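You operate a simulated robot arm through the tools that you are given. There is no shell and no other tool.

You are at the controls of a simulated robot arm. One attempt, no reset.

TASK
Slide the orange stop to mark 1 and tighten its screw at 3.
Fine: blue driver, one run, back in its holder after; fingers off the turning socket.

It is judged by the outcome, as a careful person would: the job done as asked, and still so three seconds after it is handed in. It fails if anything else is knocked over, pushed out of place, dropped, spilled or broken.

THE ROBOT
A 6-joint arm with a two-finger parallel gripper, fixed in place. Base frame: the origin is on the floor under the middle of its stand, x ahead of it, y to its left, z up; the work surface is at about z = 0.9. Lengths are in m, angles in degrees, forces in N, time in s.
With the tool pointing down near the work surface it reaches from about 0.24 to 0.66 m from the base axis. Its first joint turns from -66.0 to 66.0 degrees. Payload 2.9 kg.
Tool frame: the origin (TCP) lies between the finger pads and is the grasp point; the fingertips stand 0.03 m ahead of it; z points along the fingers, y is the line along which they close. The gripper opens to 0.11 m. The fingers are 0.02 m wide and 0.01 m thick; the gripper's body (0.048 by 0.112 m) begins 0.055 m behind the TCP.
Orientation is that of the tool frame in the base frame, as [roll, pitch, yaw] about the fixed x, y, z axes, in that order (R = Rz(yaw) Ry(pitch) Rx(roll)). With the fingers straight down and closing along the base's y, the tool's x points along the base's -x, its y along +y and its z along -z.

THE INTERFACE
- The arm moves only by the tool servo_tool. Its argument "commands" is a list of rows, each an object (a shift or turn left out is 0, a gripper value left out holds the last) with "delta_pos": the shift along the tool's x, y, z in m, a list of three; "rot": the turn, a rotation vector about the tool's x, y, z in degrees, a list of three; "gripper": the opening in per cent of the stroke, from 0 (shut) to 100 (fully open). In form: [{"delta_pos": [dx, dy, dz], "rot": [ax, ay, az], "gripper": gripper}, ...]. A call has 1 to 20 rows; each row is the pose to reach, as a shift and turn from the pose commanded when the call began, along the tool's axes at that moment. Each row takes 0.2 s and may step no farther than 0.05 m and 8.6 degrees from the row before; otherwise, or with a gripper value out of range, the whole call is refused. A pose out of reach is approached as far as the arm can. The call stops where the force on the tool passes 70 N (or 10 N more than at its start, if that is more) or the arm is blocked; 0.2 s more then pass. The fingers move at their own pace (about 0.108 m/s each) and stop on an object; they squeeze with about 29 N. The grip force told is the motor's: it shows also when the fingers shut on nothing. Time passes only in rows, and 0.2 s behind the last, so rows that repeat a pose let the fingers close. The reply holds the time, the measured pose of the TCP, the force on the tool along the base axes, the opening and the grip force, in the units named above and with some noise, with the torque about the TCP (base axes, N m) and any sound that the robot's microphone picked up.
- Cameras (640 x 400 px; columns grow to the right, rows downward): "scene" is fixed at [0.0918, 0.4427, 1.402]; the picture's right is [-0.62, -0.79, 0.00], its down [-0.29, 0.23, -0.93] and it looks along [0.73, -0.57, -0.37] (base axes); focal length 299 px, centre (320, 200). "wrist" rides on the gripper at [0.072, 0.017, -0.103] in the tool frame; the picture's right is [-0.23, 0.97, 0.00], its down [-0.76, -0.18, -0.62] and it looks along [-0.61, -0.14, 0.78] (tool axes); focal length 222 px, centre (320, 200). There is no depth. A picture from a camera that has moved, and an enlarged one, comes with that camera's place and axes in the base frame and with its lens.
- grab_frame(camera): a new picture of that camera. No time passes.
- zoom(camera, box): a new picture of the part [left, top, right, bottom] of that camera's present view, enlarged. No time passes.
- job_done(): hands the job in; it is judged then, once.

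Places have to be worked out from the pictures, the camera data and where the tool is seen. Open the gripper and draw the arm clear of the work before you hand the job in, unless the task says otherwise.

The tools are called after "Request:" as a command line: name --argument value ..., lists and objects as JSON in quotes. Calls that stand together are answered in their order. servo_tool: Moves the arm, as the interface text tells. Its arguments: {"type":"object","properties":{"commands":{"type":"array"}},"required":["commands"]} The other tools are called the same way: grab_frame (camera) takes a picture; zoom (camera, box) takes an enlarged picture of a part of a camera's view; job_done () hands the job in.

At the start:

```text
time_s: 0.0
tcp_pos: [0.3114, 0.058, 1.3254]
tcp_rot: [-180.0, 0.0, -179.9]
force: [-0.3, 0.3, 0.2]
wrist_torque: [-0.01, -0.01, -0.02]
opening: 0.1101
grasp_force: 0.0
```

scene: 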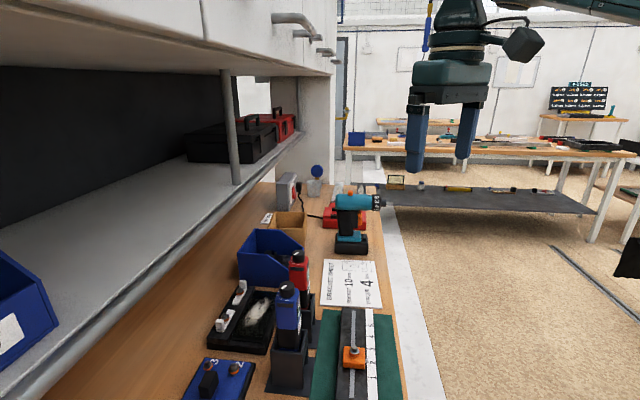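
wrist: 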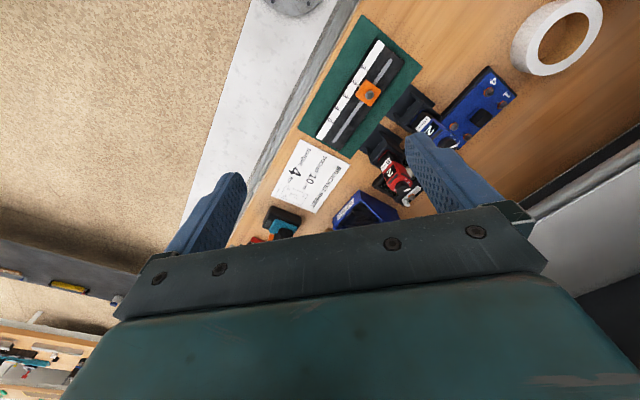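

I'll start by examining both views enlarged to identify the stop, drivers, marks and signs.

Request:
zoom --camera "scene" --box '[180, 240, 420, 400]'

Request:
zoom --camera "wrist" --box '[240, 0, 560, 200]'

Request:
zoom --camera "scene" --box '[300, 290, 420, 400]'

Request:
zoom --camera "wrist" --box '[250, 100, 450, 250]'

```text
2.50 times, centred on (300, 320) of scene
camera zoom: at [0.0918, 0.4427, 1.402], right [-0.62, -0.79, 0.0], down [-0.29, 0.23, -0.93], along [0.73, -0.57, -0.37], focal length 747 px, centre (370, -100)
```

zoom: 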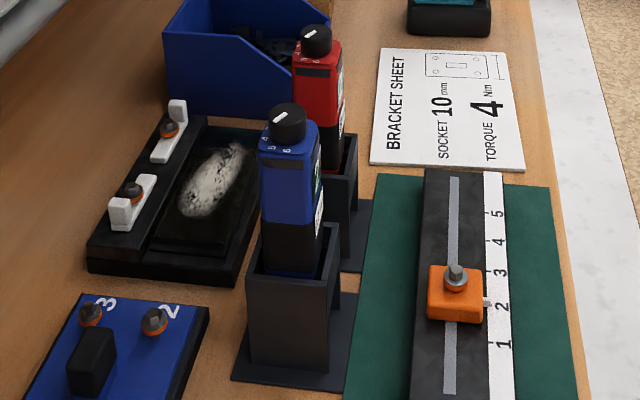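

```text
2.00 times, centred on (400, 100) of wrist
camera zoom: at [0.2405, 0.0754, 1.4289], right [0.23, 0.97, 0.0], down [0.76, -0.18, 0.62], along [0.61, -0.14, -0.78], focal length 444 px, centre (160, 400)
```

zoom: 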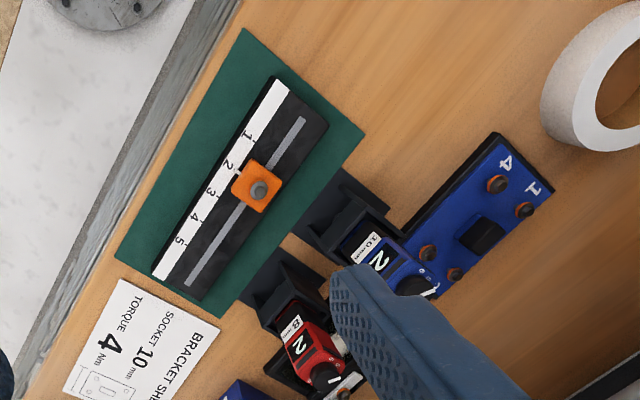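

```text
3.64 times, centred on (360, 345) of scene
camera zoom: at [0.0918, 0.4427, 1.402], right [-0.62, -0.79, 0.0], down [-0.29, 0.23, -0.93], along [0.73, -0.57, -0.37], focal length 1086 px, centre (174, -327)
```

zoom: 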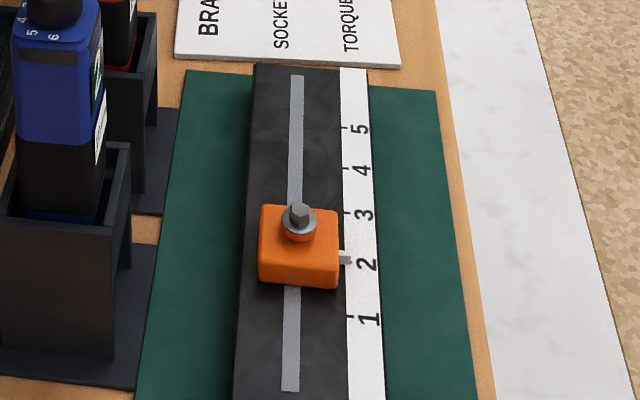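

```text
2.67 times, centred on (350, 175) of wrist
camera zoom: at [0.2405, 0.0754, 1.4289], right [0.23, 0.97, 0.0], down [0.76, -0.18, 0.62], along [0.61, -0.14, -0.78], focal length 592 px, centre (240, 267)
```

zoom: 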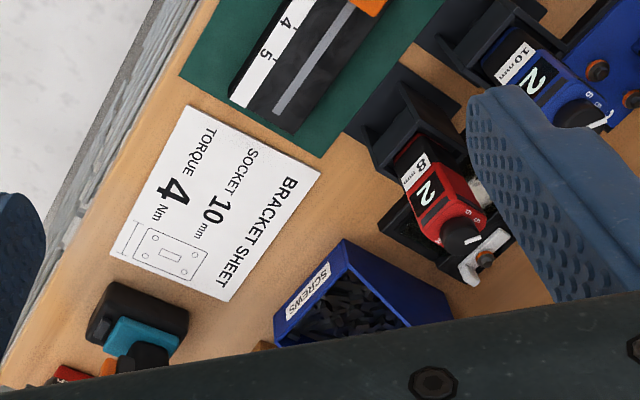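

The blue driver (10 mm, display showing 2) is in its holder at roughly (0.44, 0.24) with its knob at z≈1.09. The orange stop sits near mark 2 on a rail running at about -40°, close to (0.376, 0.144). I'll yaw towards the shelf and come down a bit for a closer look.

Request:
servo_tool --commands '[{"delta_pos": [-0.0064, 0.0137, 0.0209], "rot": [0, 0, -8.3]}, {"delta_pos": [-0.0128, 0.0274, 0.0418], "rot": [0, 0, -16.6]}, {"delta_pos": [-0.0193, 0.041, 0.0627], "rot": [0, 0, -24.9]}, {"delta_pos": [-0.0257, 0.0547, 0.0836], "rot": [0, 0, -33.2]}, {"delta_pos": [-0.0322, 0.0683, 0.1045], "rot": [0, 0, -41.5]}, {"delta_pos": [-0.0386, 0.082, 0.1254], "rot": [0, 0, -49.8]}]'

```text
time_s: 1.4
tcp_pos: [0.3503, 0.1421, 1.2005]
tcp_rot: [179.9, 0.0, -130.1]
force: [1.3, 0.1, 0.1]
wrist_torque: [0.0, 0.0, 0.02]
opening: 0.11
grasp_force: 0.2
```

The move went as commanded. Now I'll look from here.

Request:
grab_frame --camera "wrist"

Request:
grab_frame --camera "scene"

```text
taken
camera wrist: at [0.2922, 0.0973, 1.3037], right [-0.6, 0.8, 0.0], down [0.63, 0.47, 0.62], along [0.5, 0.37, -0.78], focal length 222 px, centre (320, 200)
```

wrist: 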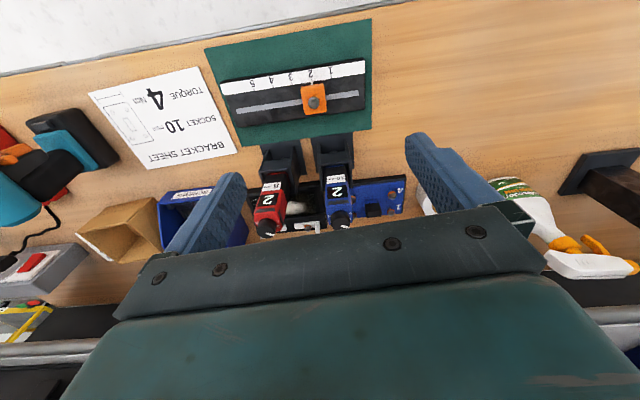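

```text
taken
```

scene: 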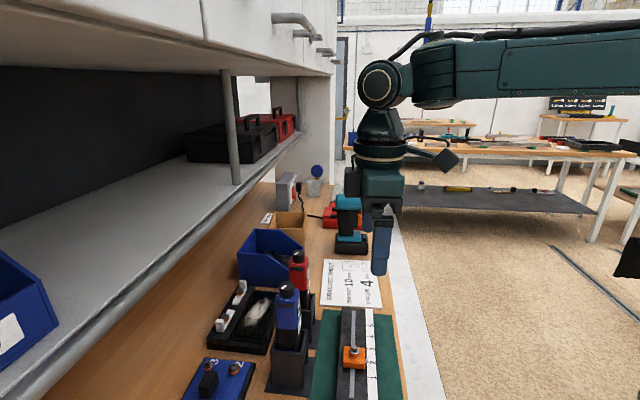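

Request:
zoom --camera "wrist" --box '[240, 130, 420, 245]'

Request:
zoom --camera "wrist" --box '[200, 40, 380, 155]'

Request:
zoom --camera "scene" --box '[250, 270, 350, 400]'

```text
3.48 times, centred on (330, 188) of wrist
camera zoom: at [0.2922, 0.0973, 1.3037], right [-0.6, 0.8, 0.0], down [0.63, 0.47, 0.62], along [0.5, 0.37, -0.78], focal length 773 px, centre (285, 244)
```

zoom: 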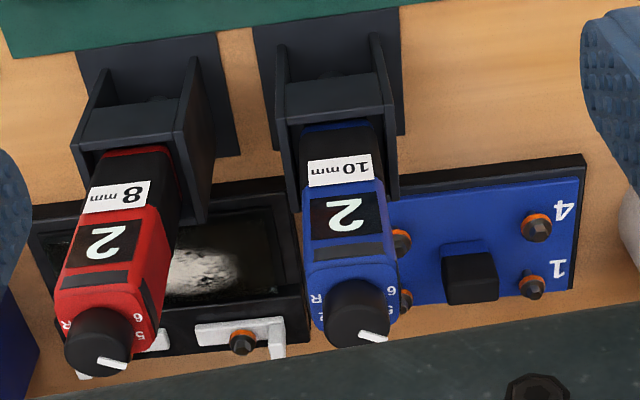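

```text
3.48 times, centred on (290, 98) of wrist
camera zoom: at [0.2922, 0.0973, 1.3037], right [-0.6, 0.8, 0.0], down [0.63, 0.47, 0.62], along [0.5, 0.37, -0.78], focal length 773 px, centre (424, 556)
```

zoom: 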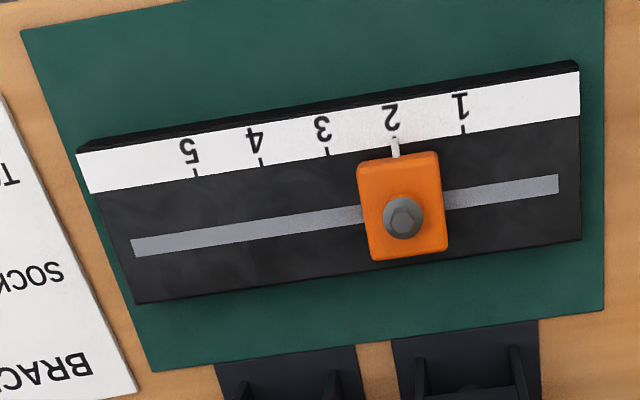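

```text
3.08 times, centred on (300, 335) of scene
camera zoom: at [0.0919, 0.4427, 1.402], right [-0.62, -0.79, 0.0], down [-0.29, 0.23, -0.93], along [0.73, -0.57, -0.37], focal length 919 px, centre (382, -215)
```

zoom: 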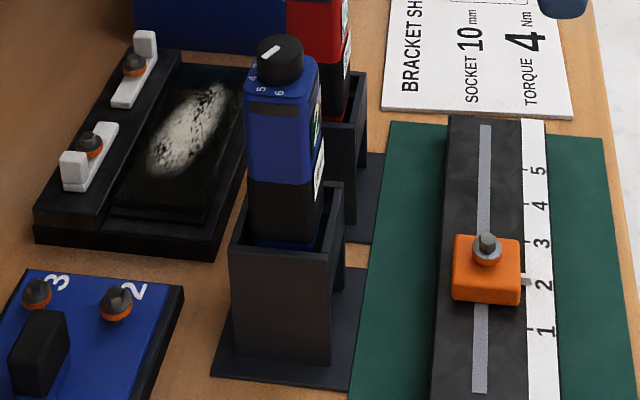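

Both drivers and the rail are clear now: the rail runs at about -45°, the pointer is on 2, and the display shows "2". I'll lower and tilt the wrist so the camera sees the driver's front more squarely.

Request:
servo_tool --commands '[{"delta_pos": [0, 0, 0.02], "rot": [0, -7.5, 0]}, {"delta_pos": [0, 0, 0.04], "rot": [0, -15, 0]}, {"delta_pos": [0, 0, 0.06], "rot": [0, -22.5, 0]}, {"delta_pos": [0, 0, 0.075], "rot": [0, -30, 0]}]'

Request:
grab_frame --camera "wrist"

```text
time_s: 2.4
tcp_pos: [0.3515, 0.1406, 1.1252]
tcp_rot: [-179.9, 30.3, -130.2]
force: [0.6, -0.4, 0.0]
wrist_torque: [-0.02, 0.02, -0.01]
opening: 0.11
grasp_force: 0.1
```

```text
taken
camera wrist: at [0.2652, 0.0642, 1.1789], right [-0.62, 0.78, 0.11], down [0.36, 0.15, 0.92], along [0.7, 0.61, -0.37], focal length 222 px, centre (320, 200)
```

wrist: 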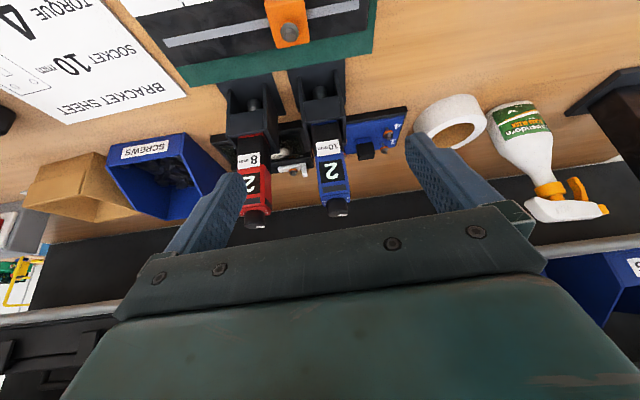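

The wrist picture is inverted (down in the image is up in the world). I'll enlarge the driver and holder.

Request:
zoom --camera "wrist" --box '[270, 70, 400, 225]'

Request:
zoom --camera "wrist" --box '[290, 140, 380, 225]'

Request:
zoom --camera "wrist" --box '[230, 0, 390, 100]'

```text
2.58 times, centred on (335, 148) of wrist
camera zoom: at [0.2652, 0.0642, 1.1789], right [-0.62, 0.78, 0.11], down [0.36, 0.15, 0.92], along [0.7, 0.61, -0.37], focal length 573 px, centre (281, 336)
```

zoom: 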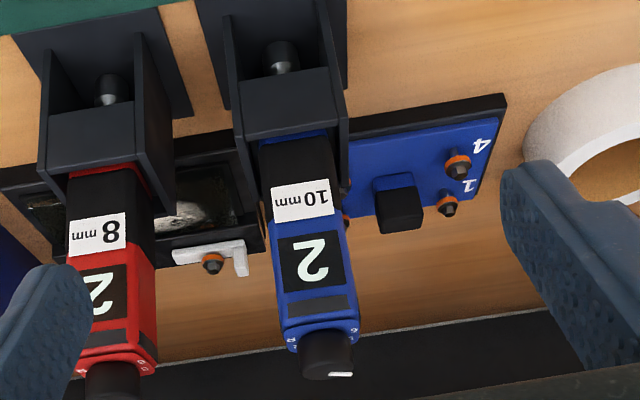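

```text
4.71 times, centred on (335, 182) of wrist
camera zoom: at [0.2652, 0.0642, 1.1789], right [-0.62, 0.78, 0.11], down [0.36, 0.15, 0.92], along [0.7, 0.61, -0.37], focal length 1045 px, centre (249, 282)
```

zoom: 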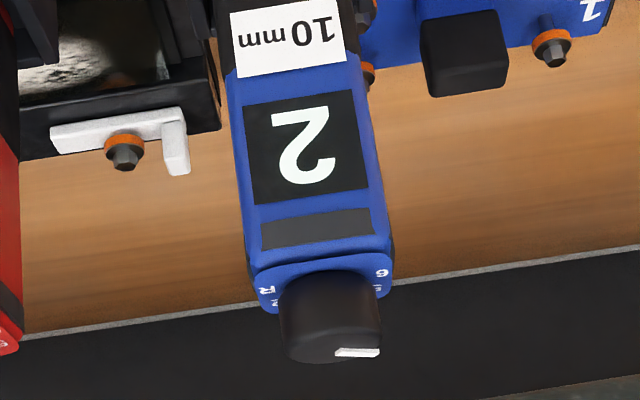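

```text
4.00 times, centred on (310, 50) of wrist
camera zoom: at [0.2652, 0.0642, 1.1789], right [-0.62, 0.78, 0.11], down [0.36, 0.15, 0.92], along [0.7, 0.61, -0.37], focal length 888 px, centre (360, 800)
```

zoom: 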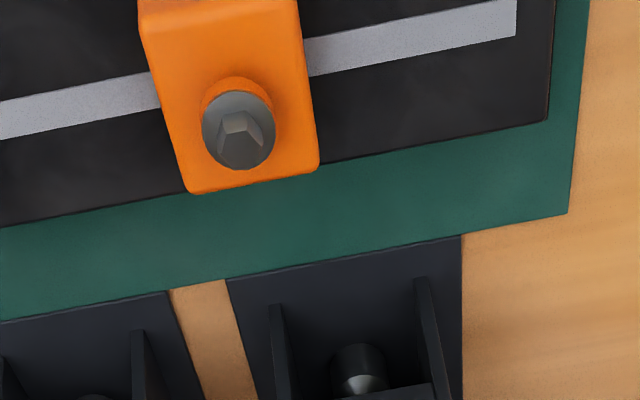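

The socket hangs at the bottom inside the open-fronted holder, and the body sits in the box. I need the dial markings from above, so I'll zoom the scene camera on the knob.

Request:
zoom --camera "scene" --box '[268, 275, 312, 303]'

Request:
zoom --camera "scene" --box '[260, 270, 330, 400]'

```text
14.29 times, centred on (290, 289) of scene
camera zoom: at [0.0918, 0.4427, 1.402], right [-0.62, -0.79, 0.0], down [-0.29, 0.23, -0.93], along [0.73, -0.57, -0.37], focal length 4266 px, centre (749, -1071)
```

zoom: 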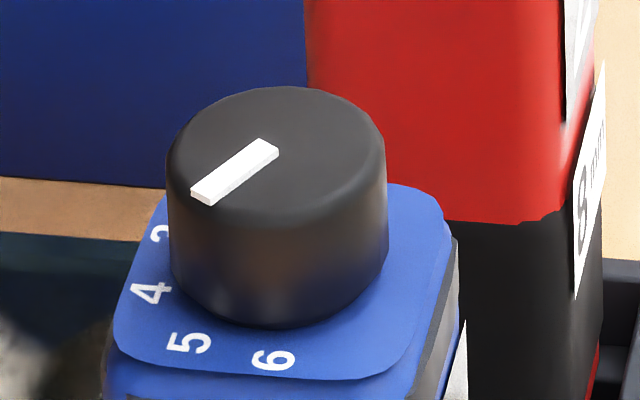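

```text
3.08 times, centred on (295, 335) of scene
camera zoom: at [0.0918, 0.4427, 1.402], right [-0.62, -0.79, 0.0], down [-0.29, 0.23, -0.93], along [0.73, -0.57, -0.37], focal length 919 px, centre (397, -215)
```

zoom: 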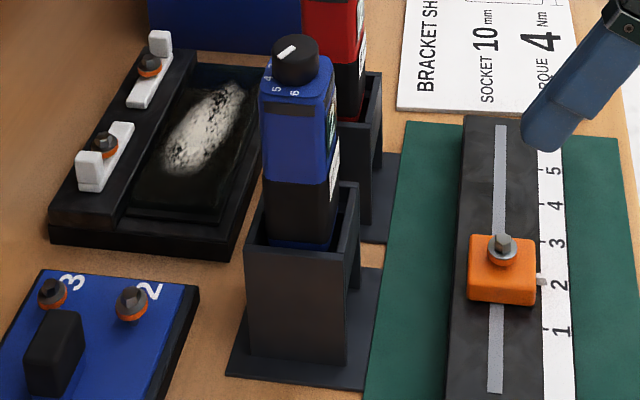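

The dial carries R…3, 4, 5, 6 and the pointer bar seems to be near 4–5 while the display says 2, so I need a proper top-down view of the knob. I'll raise, untilt the other way and look almost straight down on it.

Request:
servo_tool --commands '[{"delta_pos": [-0.0238, 0, -0.0411], "rot": [0, 7, 0]}, {"delta_pos": [-0.0475, 0, -0.0823], "rot": [0, 14, 0]}, {"delta_pos": [-0.0635, 0, -0.073], "rot": [0, 21, 0]}, {"delta_pos": [-0.0795, 0, -0.064], "rot": [0, 28, 0]}, {"delta_pos": [-0.0955, 0, -0.0545], "rot": [0, 35, 0]}, {"delta_pos": [-0.1115, 0, -0.0453], "rot": [0, 42, 0]}, {"delta_pos": [-0.1276, 0, -0.036], "rot": [0, 50, 0]}]'

Request:
grab_frame --camera "wrist"

Request:
grab_frame --camera "scene"

```text
time_s: 4.0
tcp_pos: [0.384, 0.1823, 1.2302]
tcp_rot: [179.6, -20.0, -130.7]
force: [10.5, 1.8, -50.8]
wrist_torque: [0.26, 0.07, 0.1]
opening: 0.11
grasp_force: 0.0
out of reach, approached as far as the arm can: row 5
```

```text
taken
camera wrist: at [0.3518, 0.1679, 1.3517], right [-0.6, 0.8, -0.07], down [0.74, 0.59, 0.32], along [0.3, 0.14, -0.94], focal length 222 px, centre (320, 200)
```

wrist: 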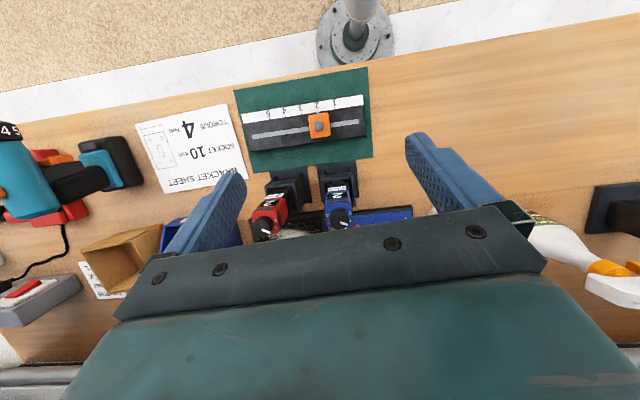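

```text
taken
```

scene: 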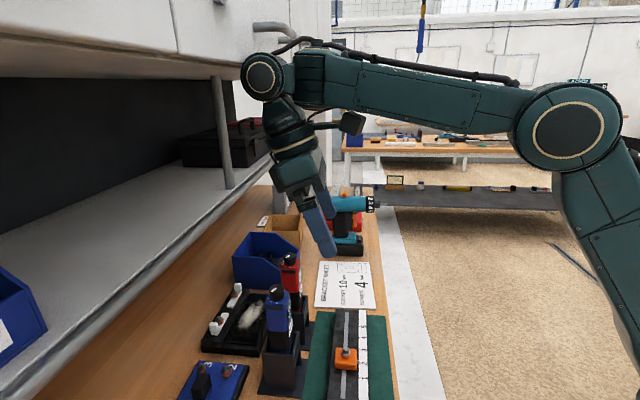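

The reply shows a downward load of ~51 N and the arm about 4 cm short of where I sent it, so the wrist may be touching the cabinet. No time passes for pictures, so I'll take the knob view first and then back off.

Request:
zoom --camera "wrist" --box '[310, 170, 370, 235]'

Request:
zoom --camera "scene" --box '[180, 20, 400, 250]'

Request:
zoom --camera "wrist" --box '[240, 70, 380, 190]'

```text
6.15 times, centred on (340, 202) of wrist
camera zoom: at [0.3518, 0.1679, 1.3517], right [-0.6, 0.8, -0.07], down [0.74, 0.59, 0.32], along [0.3, 0.14, -0.94], focal length 1367 px, centre (197, 185)
```

zoom: 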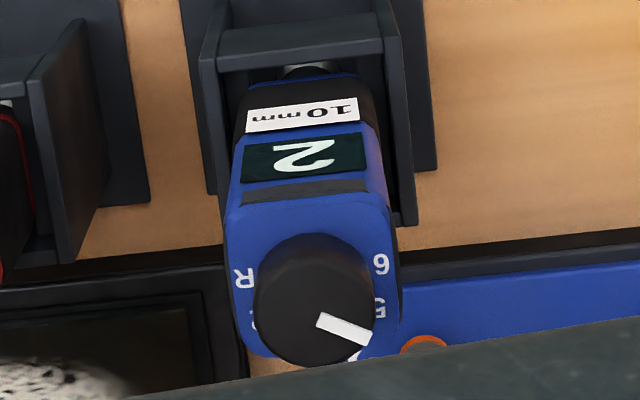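

```text
1.74 times, centred on (290, 135) of scene
camera zoom: at [0.0741, 0.4284, 1.4078], right [-0.62, -0.79, -0.02], down [-0.28, 0.24, -0.93], along [0.74, -0.57, -0.36], focal length 519 px, centre (372, 313)
```

zoom: 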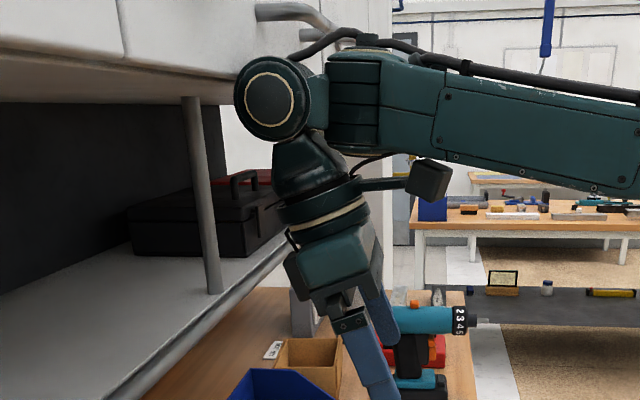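

```text
3.33 times, centred on (310, 130) of wrist
camera zoom: at [0.3518, 0.1679, 1.3517], right [-0.6, 0.8, -0.07], down [0.74, 0.59, 0.32], along [0.3, 0.14, -0.94], focal length 740 px, centre (353, 433)
```

zoom: 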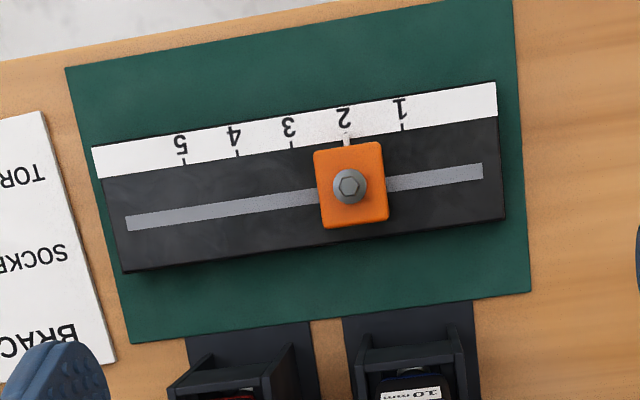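

The scene camera has shifted (its pose is now reported as [0.0741, 0.4284, 1.4078]), so I'll use the reported pose from now on. Dial order appears to be R,1…6 at about 36° each. Before backing off I'll compare the red driver's dial.

Request:
zoom --camera "wrist" --box '[235, 175, 305, 245]'

Request:
zoom --camera "scene" --box '[255, 245, 315, 320]'

Request:
zoom --camera "wrist" --box '[325, 200, 355, 235]'

```text
5.71 times, centred on (270, 210) of wrist
camera zoom: at [0.3518, 0.1679, 1.3517], right [-0.6, 0.8, -0.07], down [0.74, 0.59, 0.32], along [0.3, 0.14, -0.94], focal length 1269 px, centre (606, 143)
```

zoom: 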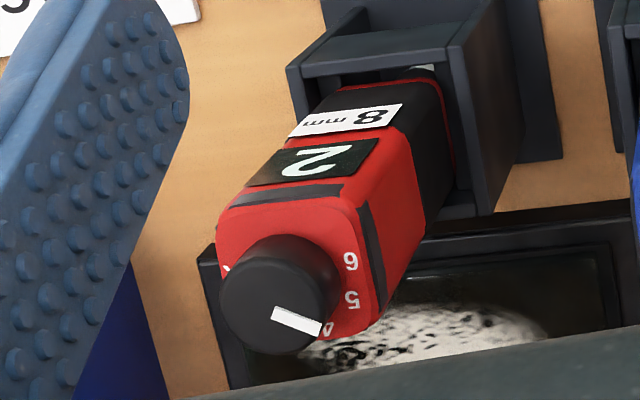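

```text
5.33 times, centred on (285, 282) of scene
camera zoom: at [0.0741, 0.4284, 1.4078], right [-0.62, -0.79, -0.02], down [-0.28, 0.24, -0.93], along [0.74, -0.57, -0.36], focal length 1593 px, centre (507, -240)
```

zoom: 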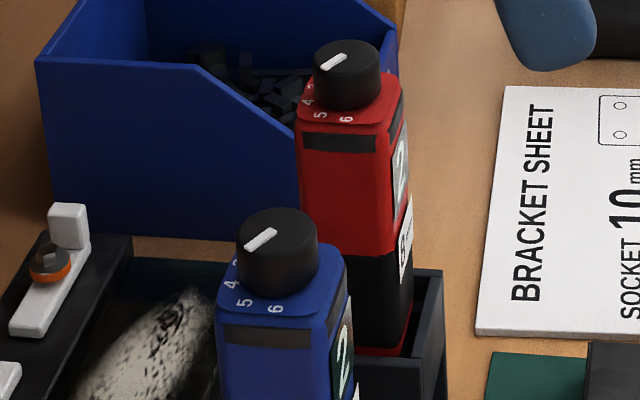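

```text
11.43 times, centred on (340, 218) of wrist
camera zoom: at [0.3518, 0.1679, 1.3517], right [-0.6, 0.8, -0.07], down [0.74, 0.59, 0.32], along [0.3, 0.14, -0.94], focal length 2538 px, centre (91, 0)
```

zoom: 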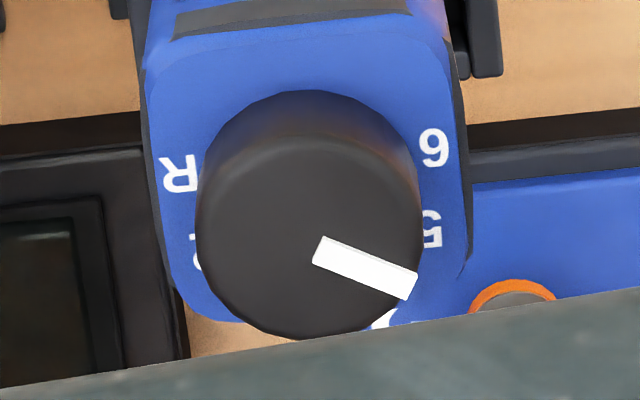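

Request:
zoom --camera "scene" --box '[268, 282, 300, 306]'

Request:
zoom --camera "scene" --box '[294, 290, 330, 400]'

```text
16.00 times, centred on (284, 294) of scene
camera zoom: at [0.0741, 0.4284, 1.4078], right [-0.62, -0.79, -0.02], down [-0.28, 0.24, -0.93], along [0.74, -0.57, -0.36], focal length 4778 px, centre (896, -1304)
```

zoom: 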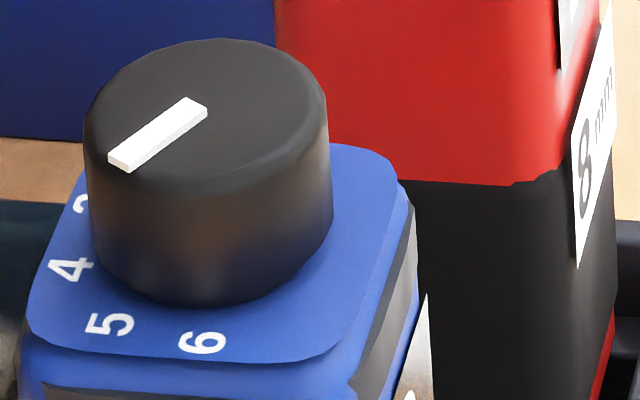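

```text
3.64 times, centred on (312, 345) of scene
camera zoom: at [0.0741, 0.4284, 1.4078], right [-0.62, -0.79, -0.02], down [-0.28, 0.24, -0.93], along [0.74, -0.57, -0.36], focal length 1086 px, centre (349, -327)
```

zoom: 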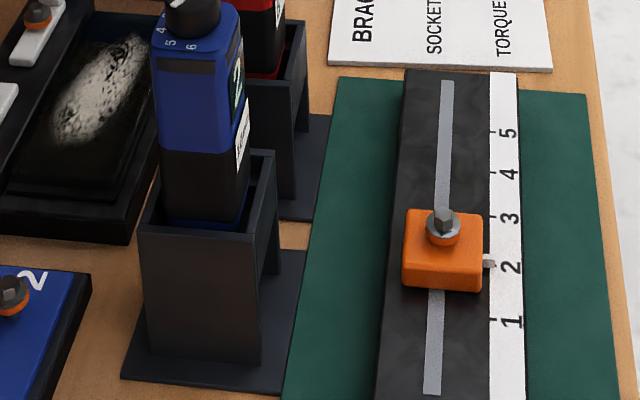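

The pointer sits between 4 and 5 while the display reads 2, so I'll trust what the display shows as the knob turns. Now I'll back off from the high-load pose: move back, lower, and bring the tool vertical again.

Request:
servo_tool --commands '[{"delta_pos": [0.025, 0, 0.01], "rot": [0, -7, 0]}, {"delta_pos": [0.05, 0, 0.02], "rot": [0, -14, 0]}, {"delta_pos": [0.075, 0, 0.03], "rot": [0, -20, 0]}, {"delta_pos": [0.075, 0, 0.03], "rot": [0, -20, 0]}]'

Request:
grab_frame --camera "scene"

```text
time_s: 5.0
tcp_pos: [0.3634, 0.1518, 1.2307]
tcp_rot: [179.9, -0.1, -130.2]
force: [0.4, 0.2, 0.8]
wrist_torque: [-0.01, 0.03, 0.02]
opening: 0.11
grasp_force: 0.1
out of reach, approached as far as the arm can: row 3, 4
```

```text
taken
```

scene: 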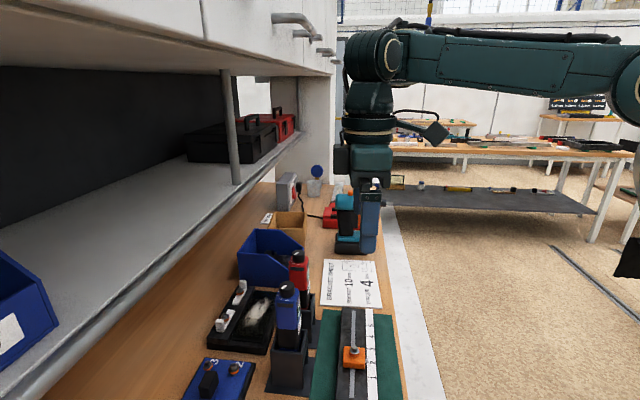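

Load is back to zero and the scene view is back at its original place. Now I'll go above the stop (≈(0.374, 0.145)) with the fingers closing along the rail, descending to z≈1.10 for a precise look.

Request:
servo_tool --commands '[{"delta_pos": [-0.0004, -0.004, 0.043], "rot": [0, 0, 2]}, {"delta_pos": [-0.0008, -0.008, 0.086], "rot": [0, 0, 4]}, {"delta_pos": [-0.0012, -0.0128, 0.13], "rot": [0, 0, 4.8]}, {"delta_pos": [-0.0012, -0.0128, 0.13], "rot": [0, 0, 4.8]}]'

Request:
grab_frame --camera "wrist"

Request:
zoom --camera "scene" --box '[300, 200, 420, 400]'

```text
time_s: 6.0
tcp_pos: [0.3598, 0.1591, 1.09]
tcp_rot: [176.7, 1.8, -128.3]
force: [4.1, -5.3, -1.0]
wrist_torque: [0.36, 0.2, -0.08]
opening: 0.1099
grasp_force: 0.0
out of reach, approached as far as the arm can: row 1, 2
```

```text
taken
camera wrist: at [0.3055, 0.1074, 1.1909], right [-0.62, 0.78, 0.06], down [0.63, 0.45, 0.64], along [0.47, 0.44, -0.77], focal length 222 px, centre (320, 200)
```

wrist: 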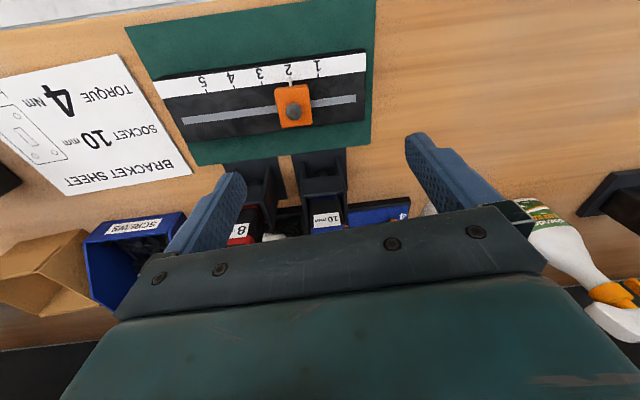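

```text
2.00 times, centred on (360, 300) of scene
camera zoom: at [0.0918, 0.4428, 1.402], right [-0.62, -0.79, 0.0], down [-0.29, 0.23, -0.93], along [0.73, -0.57, -0.37], focal length 597 px, centre (240, 0)
```

zoom: 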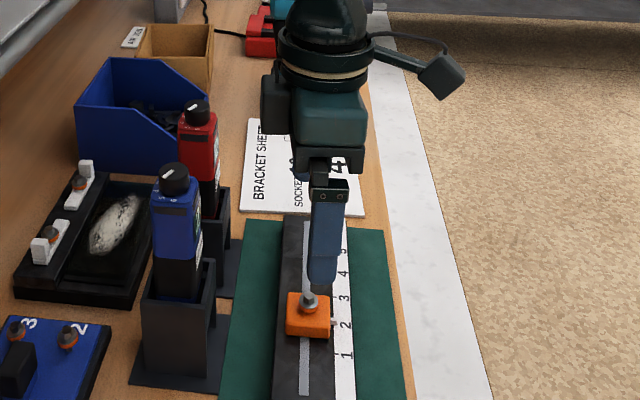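

The arm is lagging with a small tilt. I'll hold one still call to let it settle and re-read the pose.

Request:
servo_tool --commands '[{"delta_pos": [0, 0, 0]}, {"delta_pos": [0, 0, 0]}]'

Request:
grab_frame --camera "wrist"

```text
time_s: 6.6
tcp_pos: [0.3682, 0.1395, 1.0884]
tcp_rot: [-179.9, -0.1, -135.0]
force: [0.0, -0.3, 0.6]
wrist_torque: [0.0, -0.01, 0.04]
opening: 0.11
grasp_force: 0.1
```

```text
taken
camera wrist: at [0.3066, 0.101, 1.1919], right [-0.53, 0.85, 0.0], down [0.66, 0.41, 0.62], along [0.53, 0.33, -0.78], focal length 222 px, centre (320, 200)
```

wrist: 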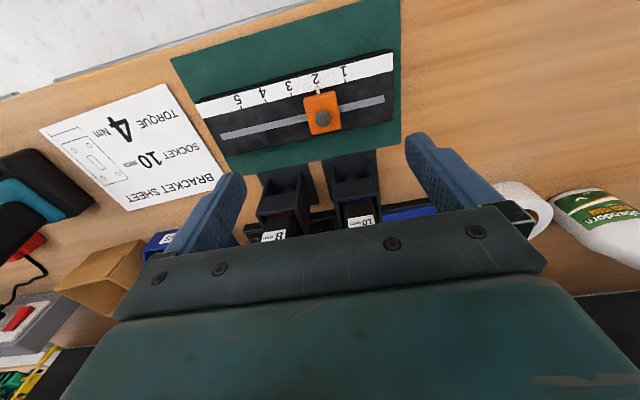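

Settled: yaw -135°, directly over the stop. I'll enlarge to measure the stop and marks.

Request:
zoom --camera "wrist" --box '[260, 50, 400, 140]'

Request:
zoom --camera "scene" --box '[310, 300, 410, 400]'

```text
4.44 times, centred on (330, 95) of wrist
camera zoom: at [0.3066, 0.101, 1.1919], right [-0.53, 0.85, 0.0], down [0.66, 0.41, 0.62], along [0.53, 0.33, -0.78], focal length 987 px, centre (276, 667)
```

zoom: 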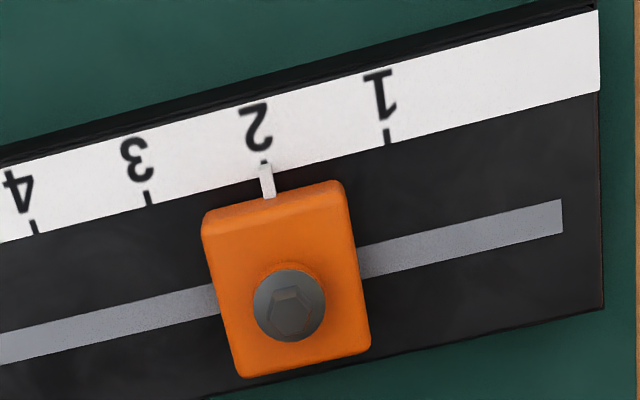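

```text
4.00 times, centred on (360, 350) of scene
camera zoom: at [0.0919, 0.4427, 1.402], right [-0.62, -0.79, 0.0], down [-0.29, 0.23, -0.93], along [0.73, -0.57, -0.37], focal length 1194 px, centre (160, -400)
```

zoom: 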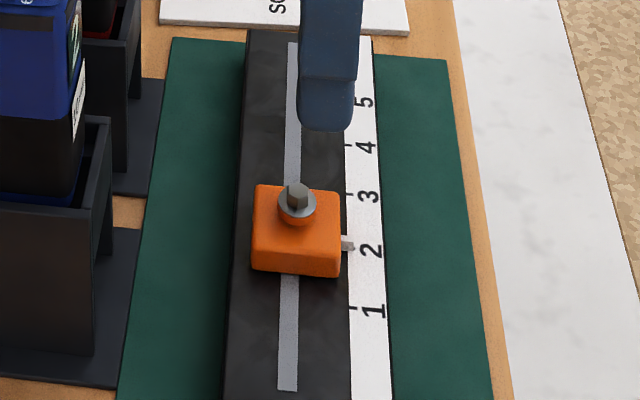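

I estimate: block top z≈0.941, rail top ≈0.921, screw head at about (0.371, 0.146, 0.951), and marks about 0.030–0.031 m apart. I'll centre over the block, narrow the opening to 60 % and come down to z≈1.0 to check alignment.

Request:
servo_tool --commands '[{"delta_pos": [-0.0035, 0.0014, 0.02], "gripper": 60}, {"delta_pos": [-0.007, 0.0027, 0.04], "gripper": 60}, {"delta_pos": [-0.007, 0.0027, 0.065], "gripper": 60}, {"delta_pos": [-0.007, 0.0027, 0.085], "gripper": 60}, {"delta_pos": [-0.007, 0.0027, 0.085], "gripper": 60}]'

Request:
grab_frame --camera "wrist"

Request:
zoom --camera "scene" --box '[300, 260, 420, 400]'

```text
time_s: 7.8
tcp_pos: [0.37, 0.1483, 1.0022]
tcp_rot: [180.0, 0.0, -135.0]
force: [-0.2, 0.6, 0.0]
wrist_torque: [0.0, -0.02, 0.04]
opening: 0.0657
grasp_force: 0.0
```

```text
taken
camera wrist: at [0.3085, 0.1084, 1.1055], right [-0.53, 0.85, 0.0], down [0.66, 0.41, 0.62], along [0.53, 0.33, -0.78], focal length 222 px, centre (320, 200)
```

wrist: 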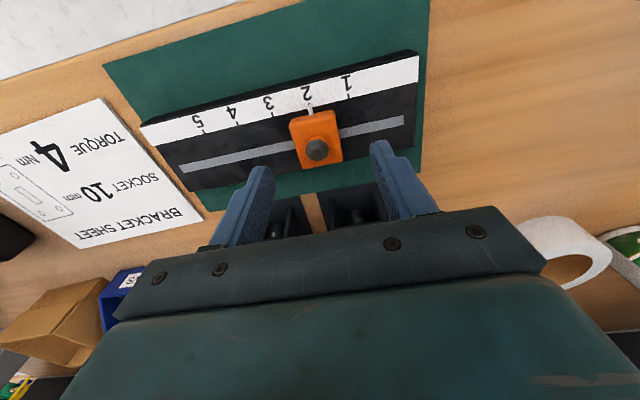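

```text
2.86 times, centred on (360, 330) of scene
camera zoom: at [0.0919, 0.4427, 1.402], right [-0.62, -0.79, 0.0], down [-0.29, 0.23, -0.93], along [0.73, -0.57, -0.37], focal length 853 px, centre (206, -171)
```

zoom: 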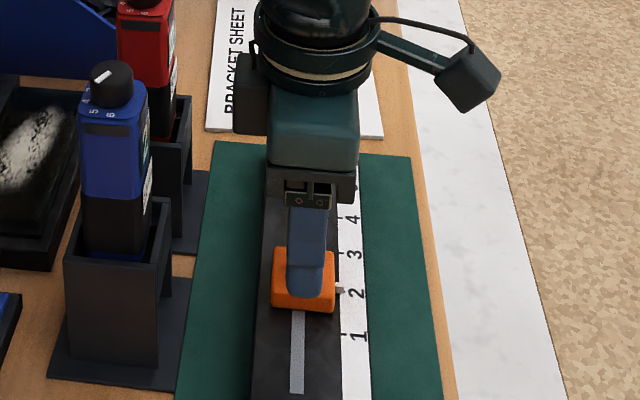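

Screw is centred to within ~2 mm (slightly towards the 5 side). I'll correct that and descend so the fingertips straddle the block just above the rail.

Request:
servo_tool --commands '[{"delta_pos": [0, -0.0022, 0.015], "gripper": 60}, {"delta_pos": [0, -0.0022, 0.03], "gripper": 60}, {"delta_pos": [0, -0.0022, 0.044], "gripper": 60}, {"delta_pos": [0, -0.0022, 0.044], "gripper": 60}]'

Request:
grab_frame --camera "wrist"

Request:
zoom --camera "scene" --box '[300, 260, 420, 400]'

```text
time_s: 8.8
tcp_pos: [0.3734, 0.1454, 0.9579]
tcp_rot: [180.0, -0.1, -135.0]
force: [-0.2, 0.0, 0.0]
wrist_torque: [-0.01, 0.05, 0.01]
opening: 0.0662
grasp_force: 0.1
```

```text
taken
camera wrist: at [0.3111, 0.1071, 1.0617], right [-0.53, 0.85, 0.0], down [0.66, 0.41, 0.62], along [0.53, 0.33, -0.78], focal length 222 px, centre (320, 200)
```

wrist: 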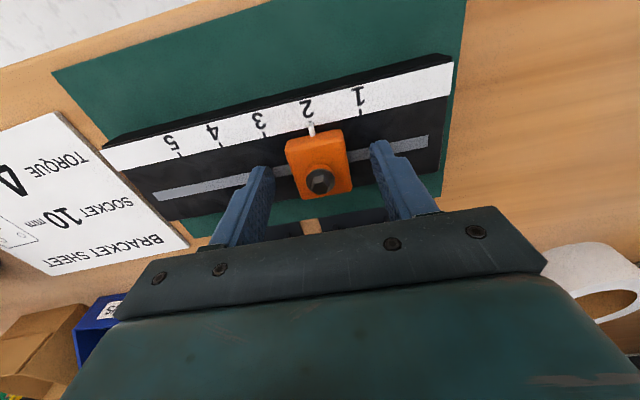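

```text
2.86 times, centred on (360, 330) of scene
camera zoom: at [0.0919, 0.4427, 1.402], right [-0.62, -0.79, 0.0], down [-0.29, 0.23, -0.93], along [0.73, -0.57, -0.37], focal length 853 px, centre (206, -171)
```

zoom: 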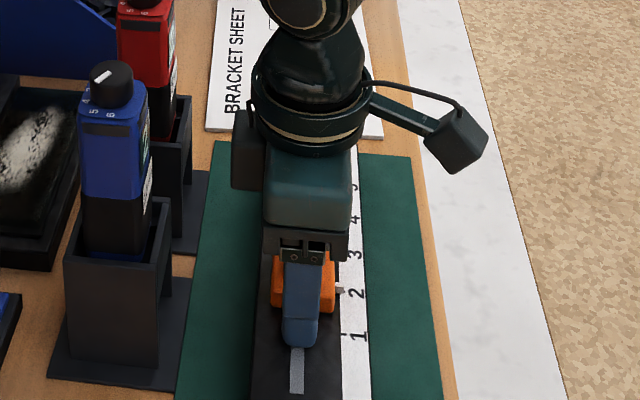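

The screw sits centred between the fingers. Closing gently on the block.

Request:
servo_tool --commands '[{"delta_pos": [0, 0, 0], "gripper": 40}, {"delta_pos": [0, 0, 0], "gripper": 20}, {"delta_pos": [0, 0, 0], "gripper": 20}]'

Request:
grab_frame --camera "wrist"

```text
time_s: 9.6
tcp_pos: [0.3742, 0.1462, 0.958]
tcp_rot: [-180.0, 0.0, -135.0]
force: [0.2, -0.2, -0.1]
wrist_torque: [0.11, -0.1, 0.07]
opening: 0.0357
grasp_force: 29.2
```

```text
taken
camera wrist: at [0.3111, 0.1072, 1.0618], right [-0.53, 0.85, 0.0], down [0.66, 0.41, 0.62], along [0.53, 0.33, -0.78], focal length 222 px, centre (320, 200)
```

wrist: 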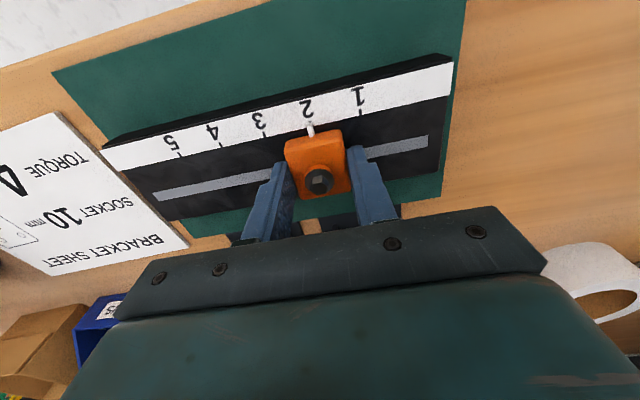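

Gripped (block 36 mm). I'll zoom on the pointer and ticks for exact spacing.

Request:
zoom --camera "wrist" --box '[250, 80, 390, 170]'

Request:
zoom --camera "scene" --box '[330, 330, 390, 400]'

```text
4.44 times, centred on (320, 125) of wrist
camera zoom: at [0.3111, 0.1072, 1.0618], right [-0.53, 0.85, 0.0], down [0.66, 0.41, 0.62], along [0.53, 0.33, -0.78], focal length 987 px, centre (320, 533)
```

zoom: 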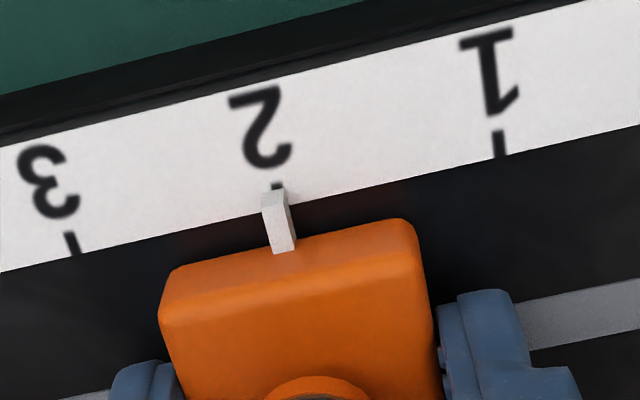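

```text
5.71 times, centred on (360, 365) of scene
camera zoom: at [0.0919, 0.4427, 1.402], right [-0.62, -0.79, 0.0], down [-0.29, 0.23, -0.93], along [0.73, -0.57, -0.37], focal length 1706 px, centre (91, -743)
```

zoom: 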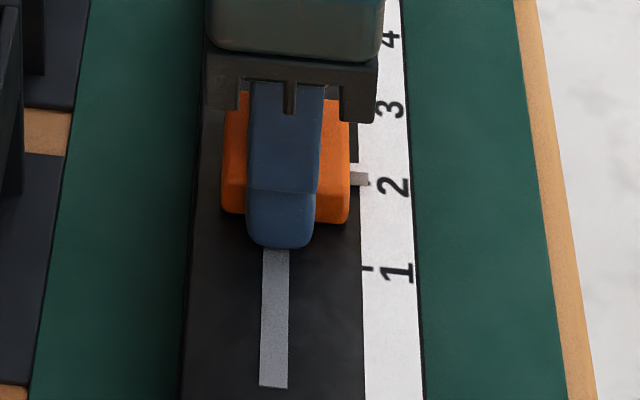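

Pointer is on 2. I'll slide towards 1 by 27 mm first (tool +y), then measure the remainder visually.

Request:
servo_tool --commands '[{"delta_pos": [0, 0.007, 0], "gripper": 20}, {"delta_pos": [0, 0.014, 0], "gripper": 20}, {"delta_pos": [0, 0.021, 0], "gripper": 20}, {"delta_pos": [0, 0.027, 0], "gripper": 20}, {"delta_pos": [0, 0.027, 0], "gripper": 20}]'

Request:
zoom --camera "wrist" --box '[250, 80, 390, 170]'

Request:
zoom --camera "scene" --box '[330, 330, 390, 400]'

```text
time_s: 10.8
tcp_pos: [0.3546, 0.1662, 0.9583]
tcp_rot: [-180.0, -0.2, -135.1]
force: [-11.7, -12.2, 13.0]
wrist_torque: [-0.32, 0.3, 0.05]
opening: 0.0358
grasp_force: 28.9
```

```text
4.44 times, centred on (320, 125) of wrist
camera zoom: at [0.2919, 0.1276, 1.0617], right [-0.53, 0.85, 0.0], down [0.67, 0.41, 0.62], along [0.53, 0.33, -0.78], focal length 987 px, centre (320, 533)
```

zoom: 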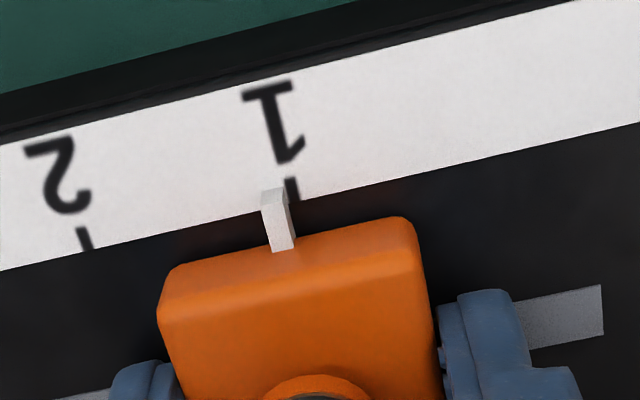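

```text
5.71 times, centred on (360, 365) of scene
camera zoom: at [0.0914, 0.4423, 1.4022], right [-0.62, -0.79, 0.0], down [-0.29, 0.23, -0.93], along [0.73, -0.57, -0.37], focal length 1706 px, centre (91, -743)
```

zoom: 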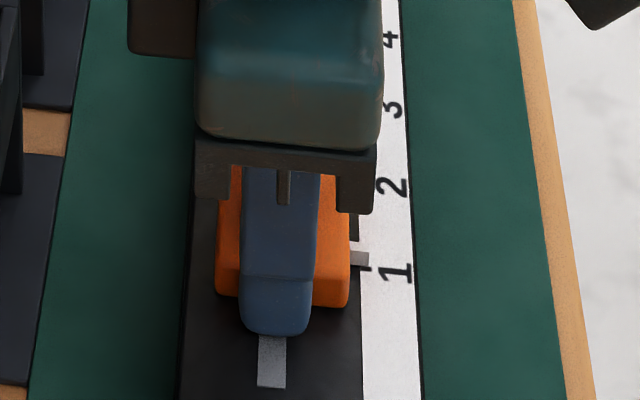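

There's a ~17 N sideways and 13 N upward load on the tool, so something may be touching. Let me look at the full scene before moving on.

Request:
grab_frame --camera "scene"

Request:
zoom --camera "scene" --box '[250, 200, 420, 400]'

Request:
grab_frame --camera "wrist"

```text
taken
```

scene: 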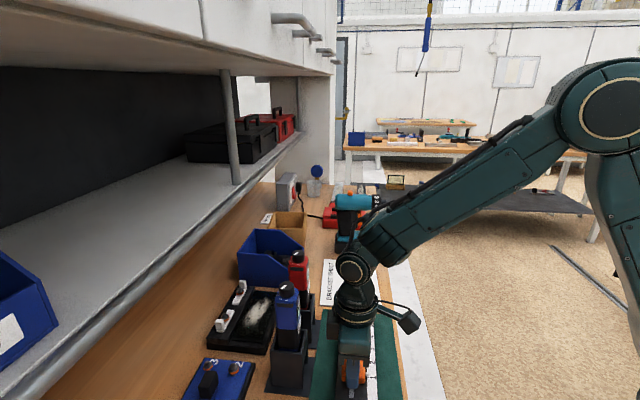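

```text
2.00 times, centred on (335, 300) of scene
camera zoom: at [0.0914, 0.4423, 1.4022], right [-0.62, -0.79, 0.0], down [-0.29, 0.23, -0.93], along [0.73, -0.57, -0.37], focal length 597 px, centre (290, 0)
```

zoom: 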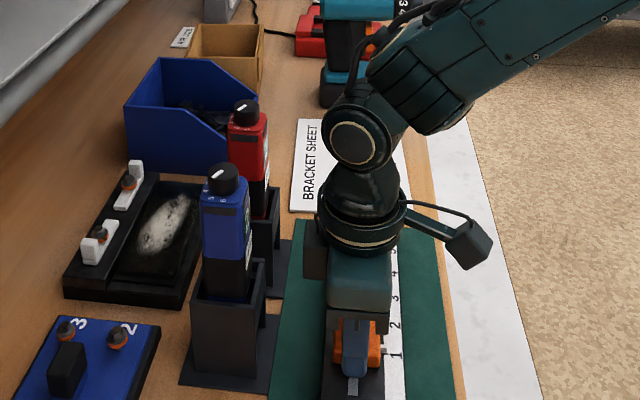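

```text
taken
camera wrist: at [0.2919, 0.1276, 1.0617], right [-0.53, 0.85, 0.0], down [0.67, 0.41, 0.62], along [0.53, 0.33, -0.78], focal length 222 px, centre (320, 200)
```

wrist: 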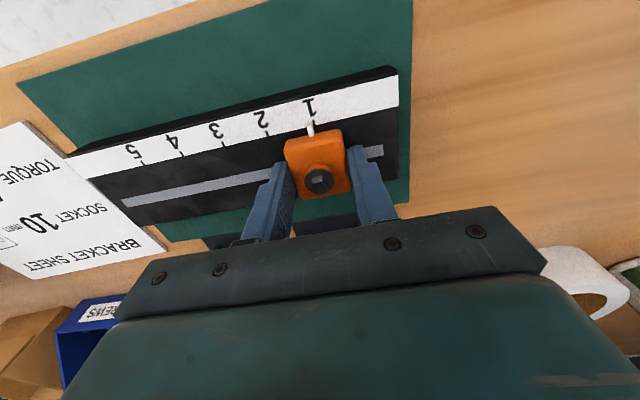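

Nothing else is in contact; it's only the stop binding slightly in its slot because the rail isn't exactly at 45°. The pointer is about 1.5–2 mm short of tick 1, so I nudge it by 1.8 mm.

Request:
servo_tool --commands '[{"delta_pos": [0, 0.001, 0], "gripper": 20}, {"delta_pos": [0, 0.0018, 0], "gripper": 20}, {"delta_pos": [0, 0.0018, 0], "gripper": 20}]'

Request:
zoom --camera "wrist" --box '[285, 90, 355, 140]'

Request:
zoom --camera "scene" --box '[330, 330, 390, 400]'

```text
time_s: 11.6
tcp_pos: [0.3514, 0.1682, 0.9578]
tcp_rot: [180.0, -0.2, -135.0]
force: [-9.0, -8.4, 6.8]
wrist_torque: [-0.59, 0.6, -0.17]
opening: 0.0355
grasp_force: 29.0
```

```text
8.00 times, centred on (320, 115) of wrist
camera zoom: at [0.2908, 0.1287, 1.0615], right [-0.53, 0.85, 0.0], down [0.67, 0.41, 0.62], along [0.53, 0.33, -0.78], focal length 1777 px, centre (320, 880)
```

zoom: 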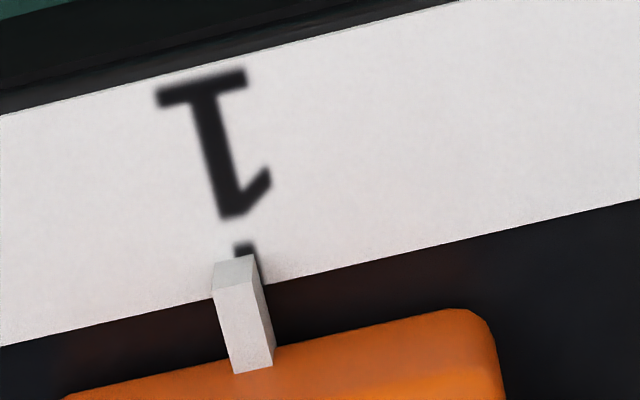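

```text
5.71 times, centred on (360, 365) of scene
camera zoom: at [0.0916, 0.4425, 1.4022], right [-0.62, -0.79, 0.0], down [-0.29, 0.23, -0.93], along [0.73, -0.57, -0.37], focal length 1706 px, centre (91, -743)
```

zoom: 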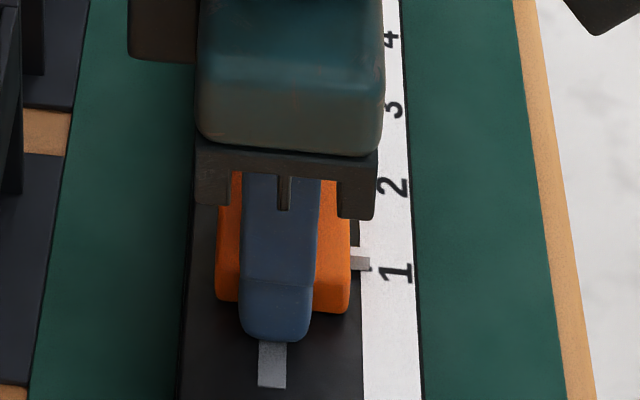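

Nearly there: the scene view shows the same pointer-to-digit offset as it had at 2, the wrist view suggests ~0.5 mm more. I'll nudge 0.5 mm and then open.

Request:
servo_tool --commands '[{"delta_pos": [0, 0.0006, 0], "gripper": 20}, {"delta_pos": [0, 0.0006, 0], "gripper": 20}, {"delta_pos": [0, 0.0006, 0], "gripper": 50}, {"delta_pos": [0, 0.0006, 0], "gripper": 60}, {"delta_pos": [0, 0.0006, 0], "gripper": 60}]'

Request:
zoom --camera "wrist" --box '[285, 90, 355, 140]'

Request:
zoom --camera "scene" --box '[330, 330, 390, 400]'

```text
time_s: 12.8
tcp_pos: [0.3521, 0.1682, 0.9587]
tcp_rot: [180.0, 0.0, -135.0]
force: [0.0, 0.1, 0.4]
wrist_torque: [0.05, 0.05, 0.0]
opening: 0.0661
grasp_force: 0.1
```

```text
8.00 times, centred on (320, 115) of wrist
camera zoom: at [0.2909, 0.1291, 1.0613], right [-0.53, 0.85, 0.0], down [0.66, 0.41, 0.62], along [0.53, 0.33, -0.78], focal length 1777 px, centre (320, 880)
```

zoom: 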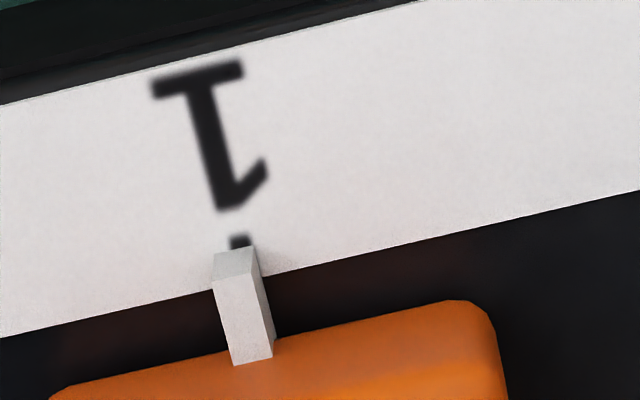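

```text
5.71 times, centred on (360, 365) of scene
camera zoom: at [0.0918, 0.4427, 1.402], right [-0.62, -0.79, 0.0], down [-0.29, 0.23, -0.93], along [0.73, -0.57, -0.37], focal length 1706 px, centre (91, -743)
```

zoom: 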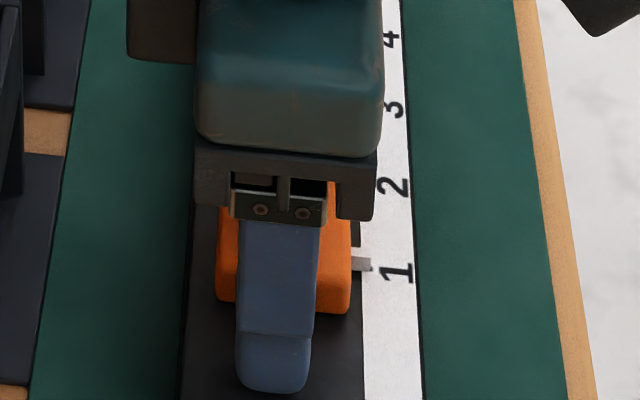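

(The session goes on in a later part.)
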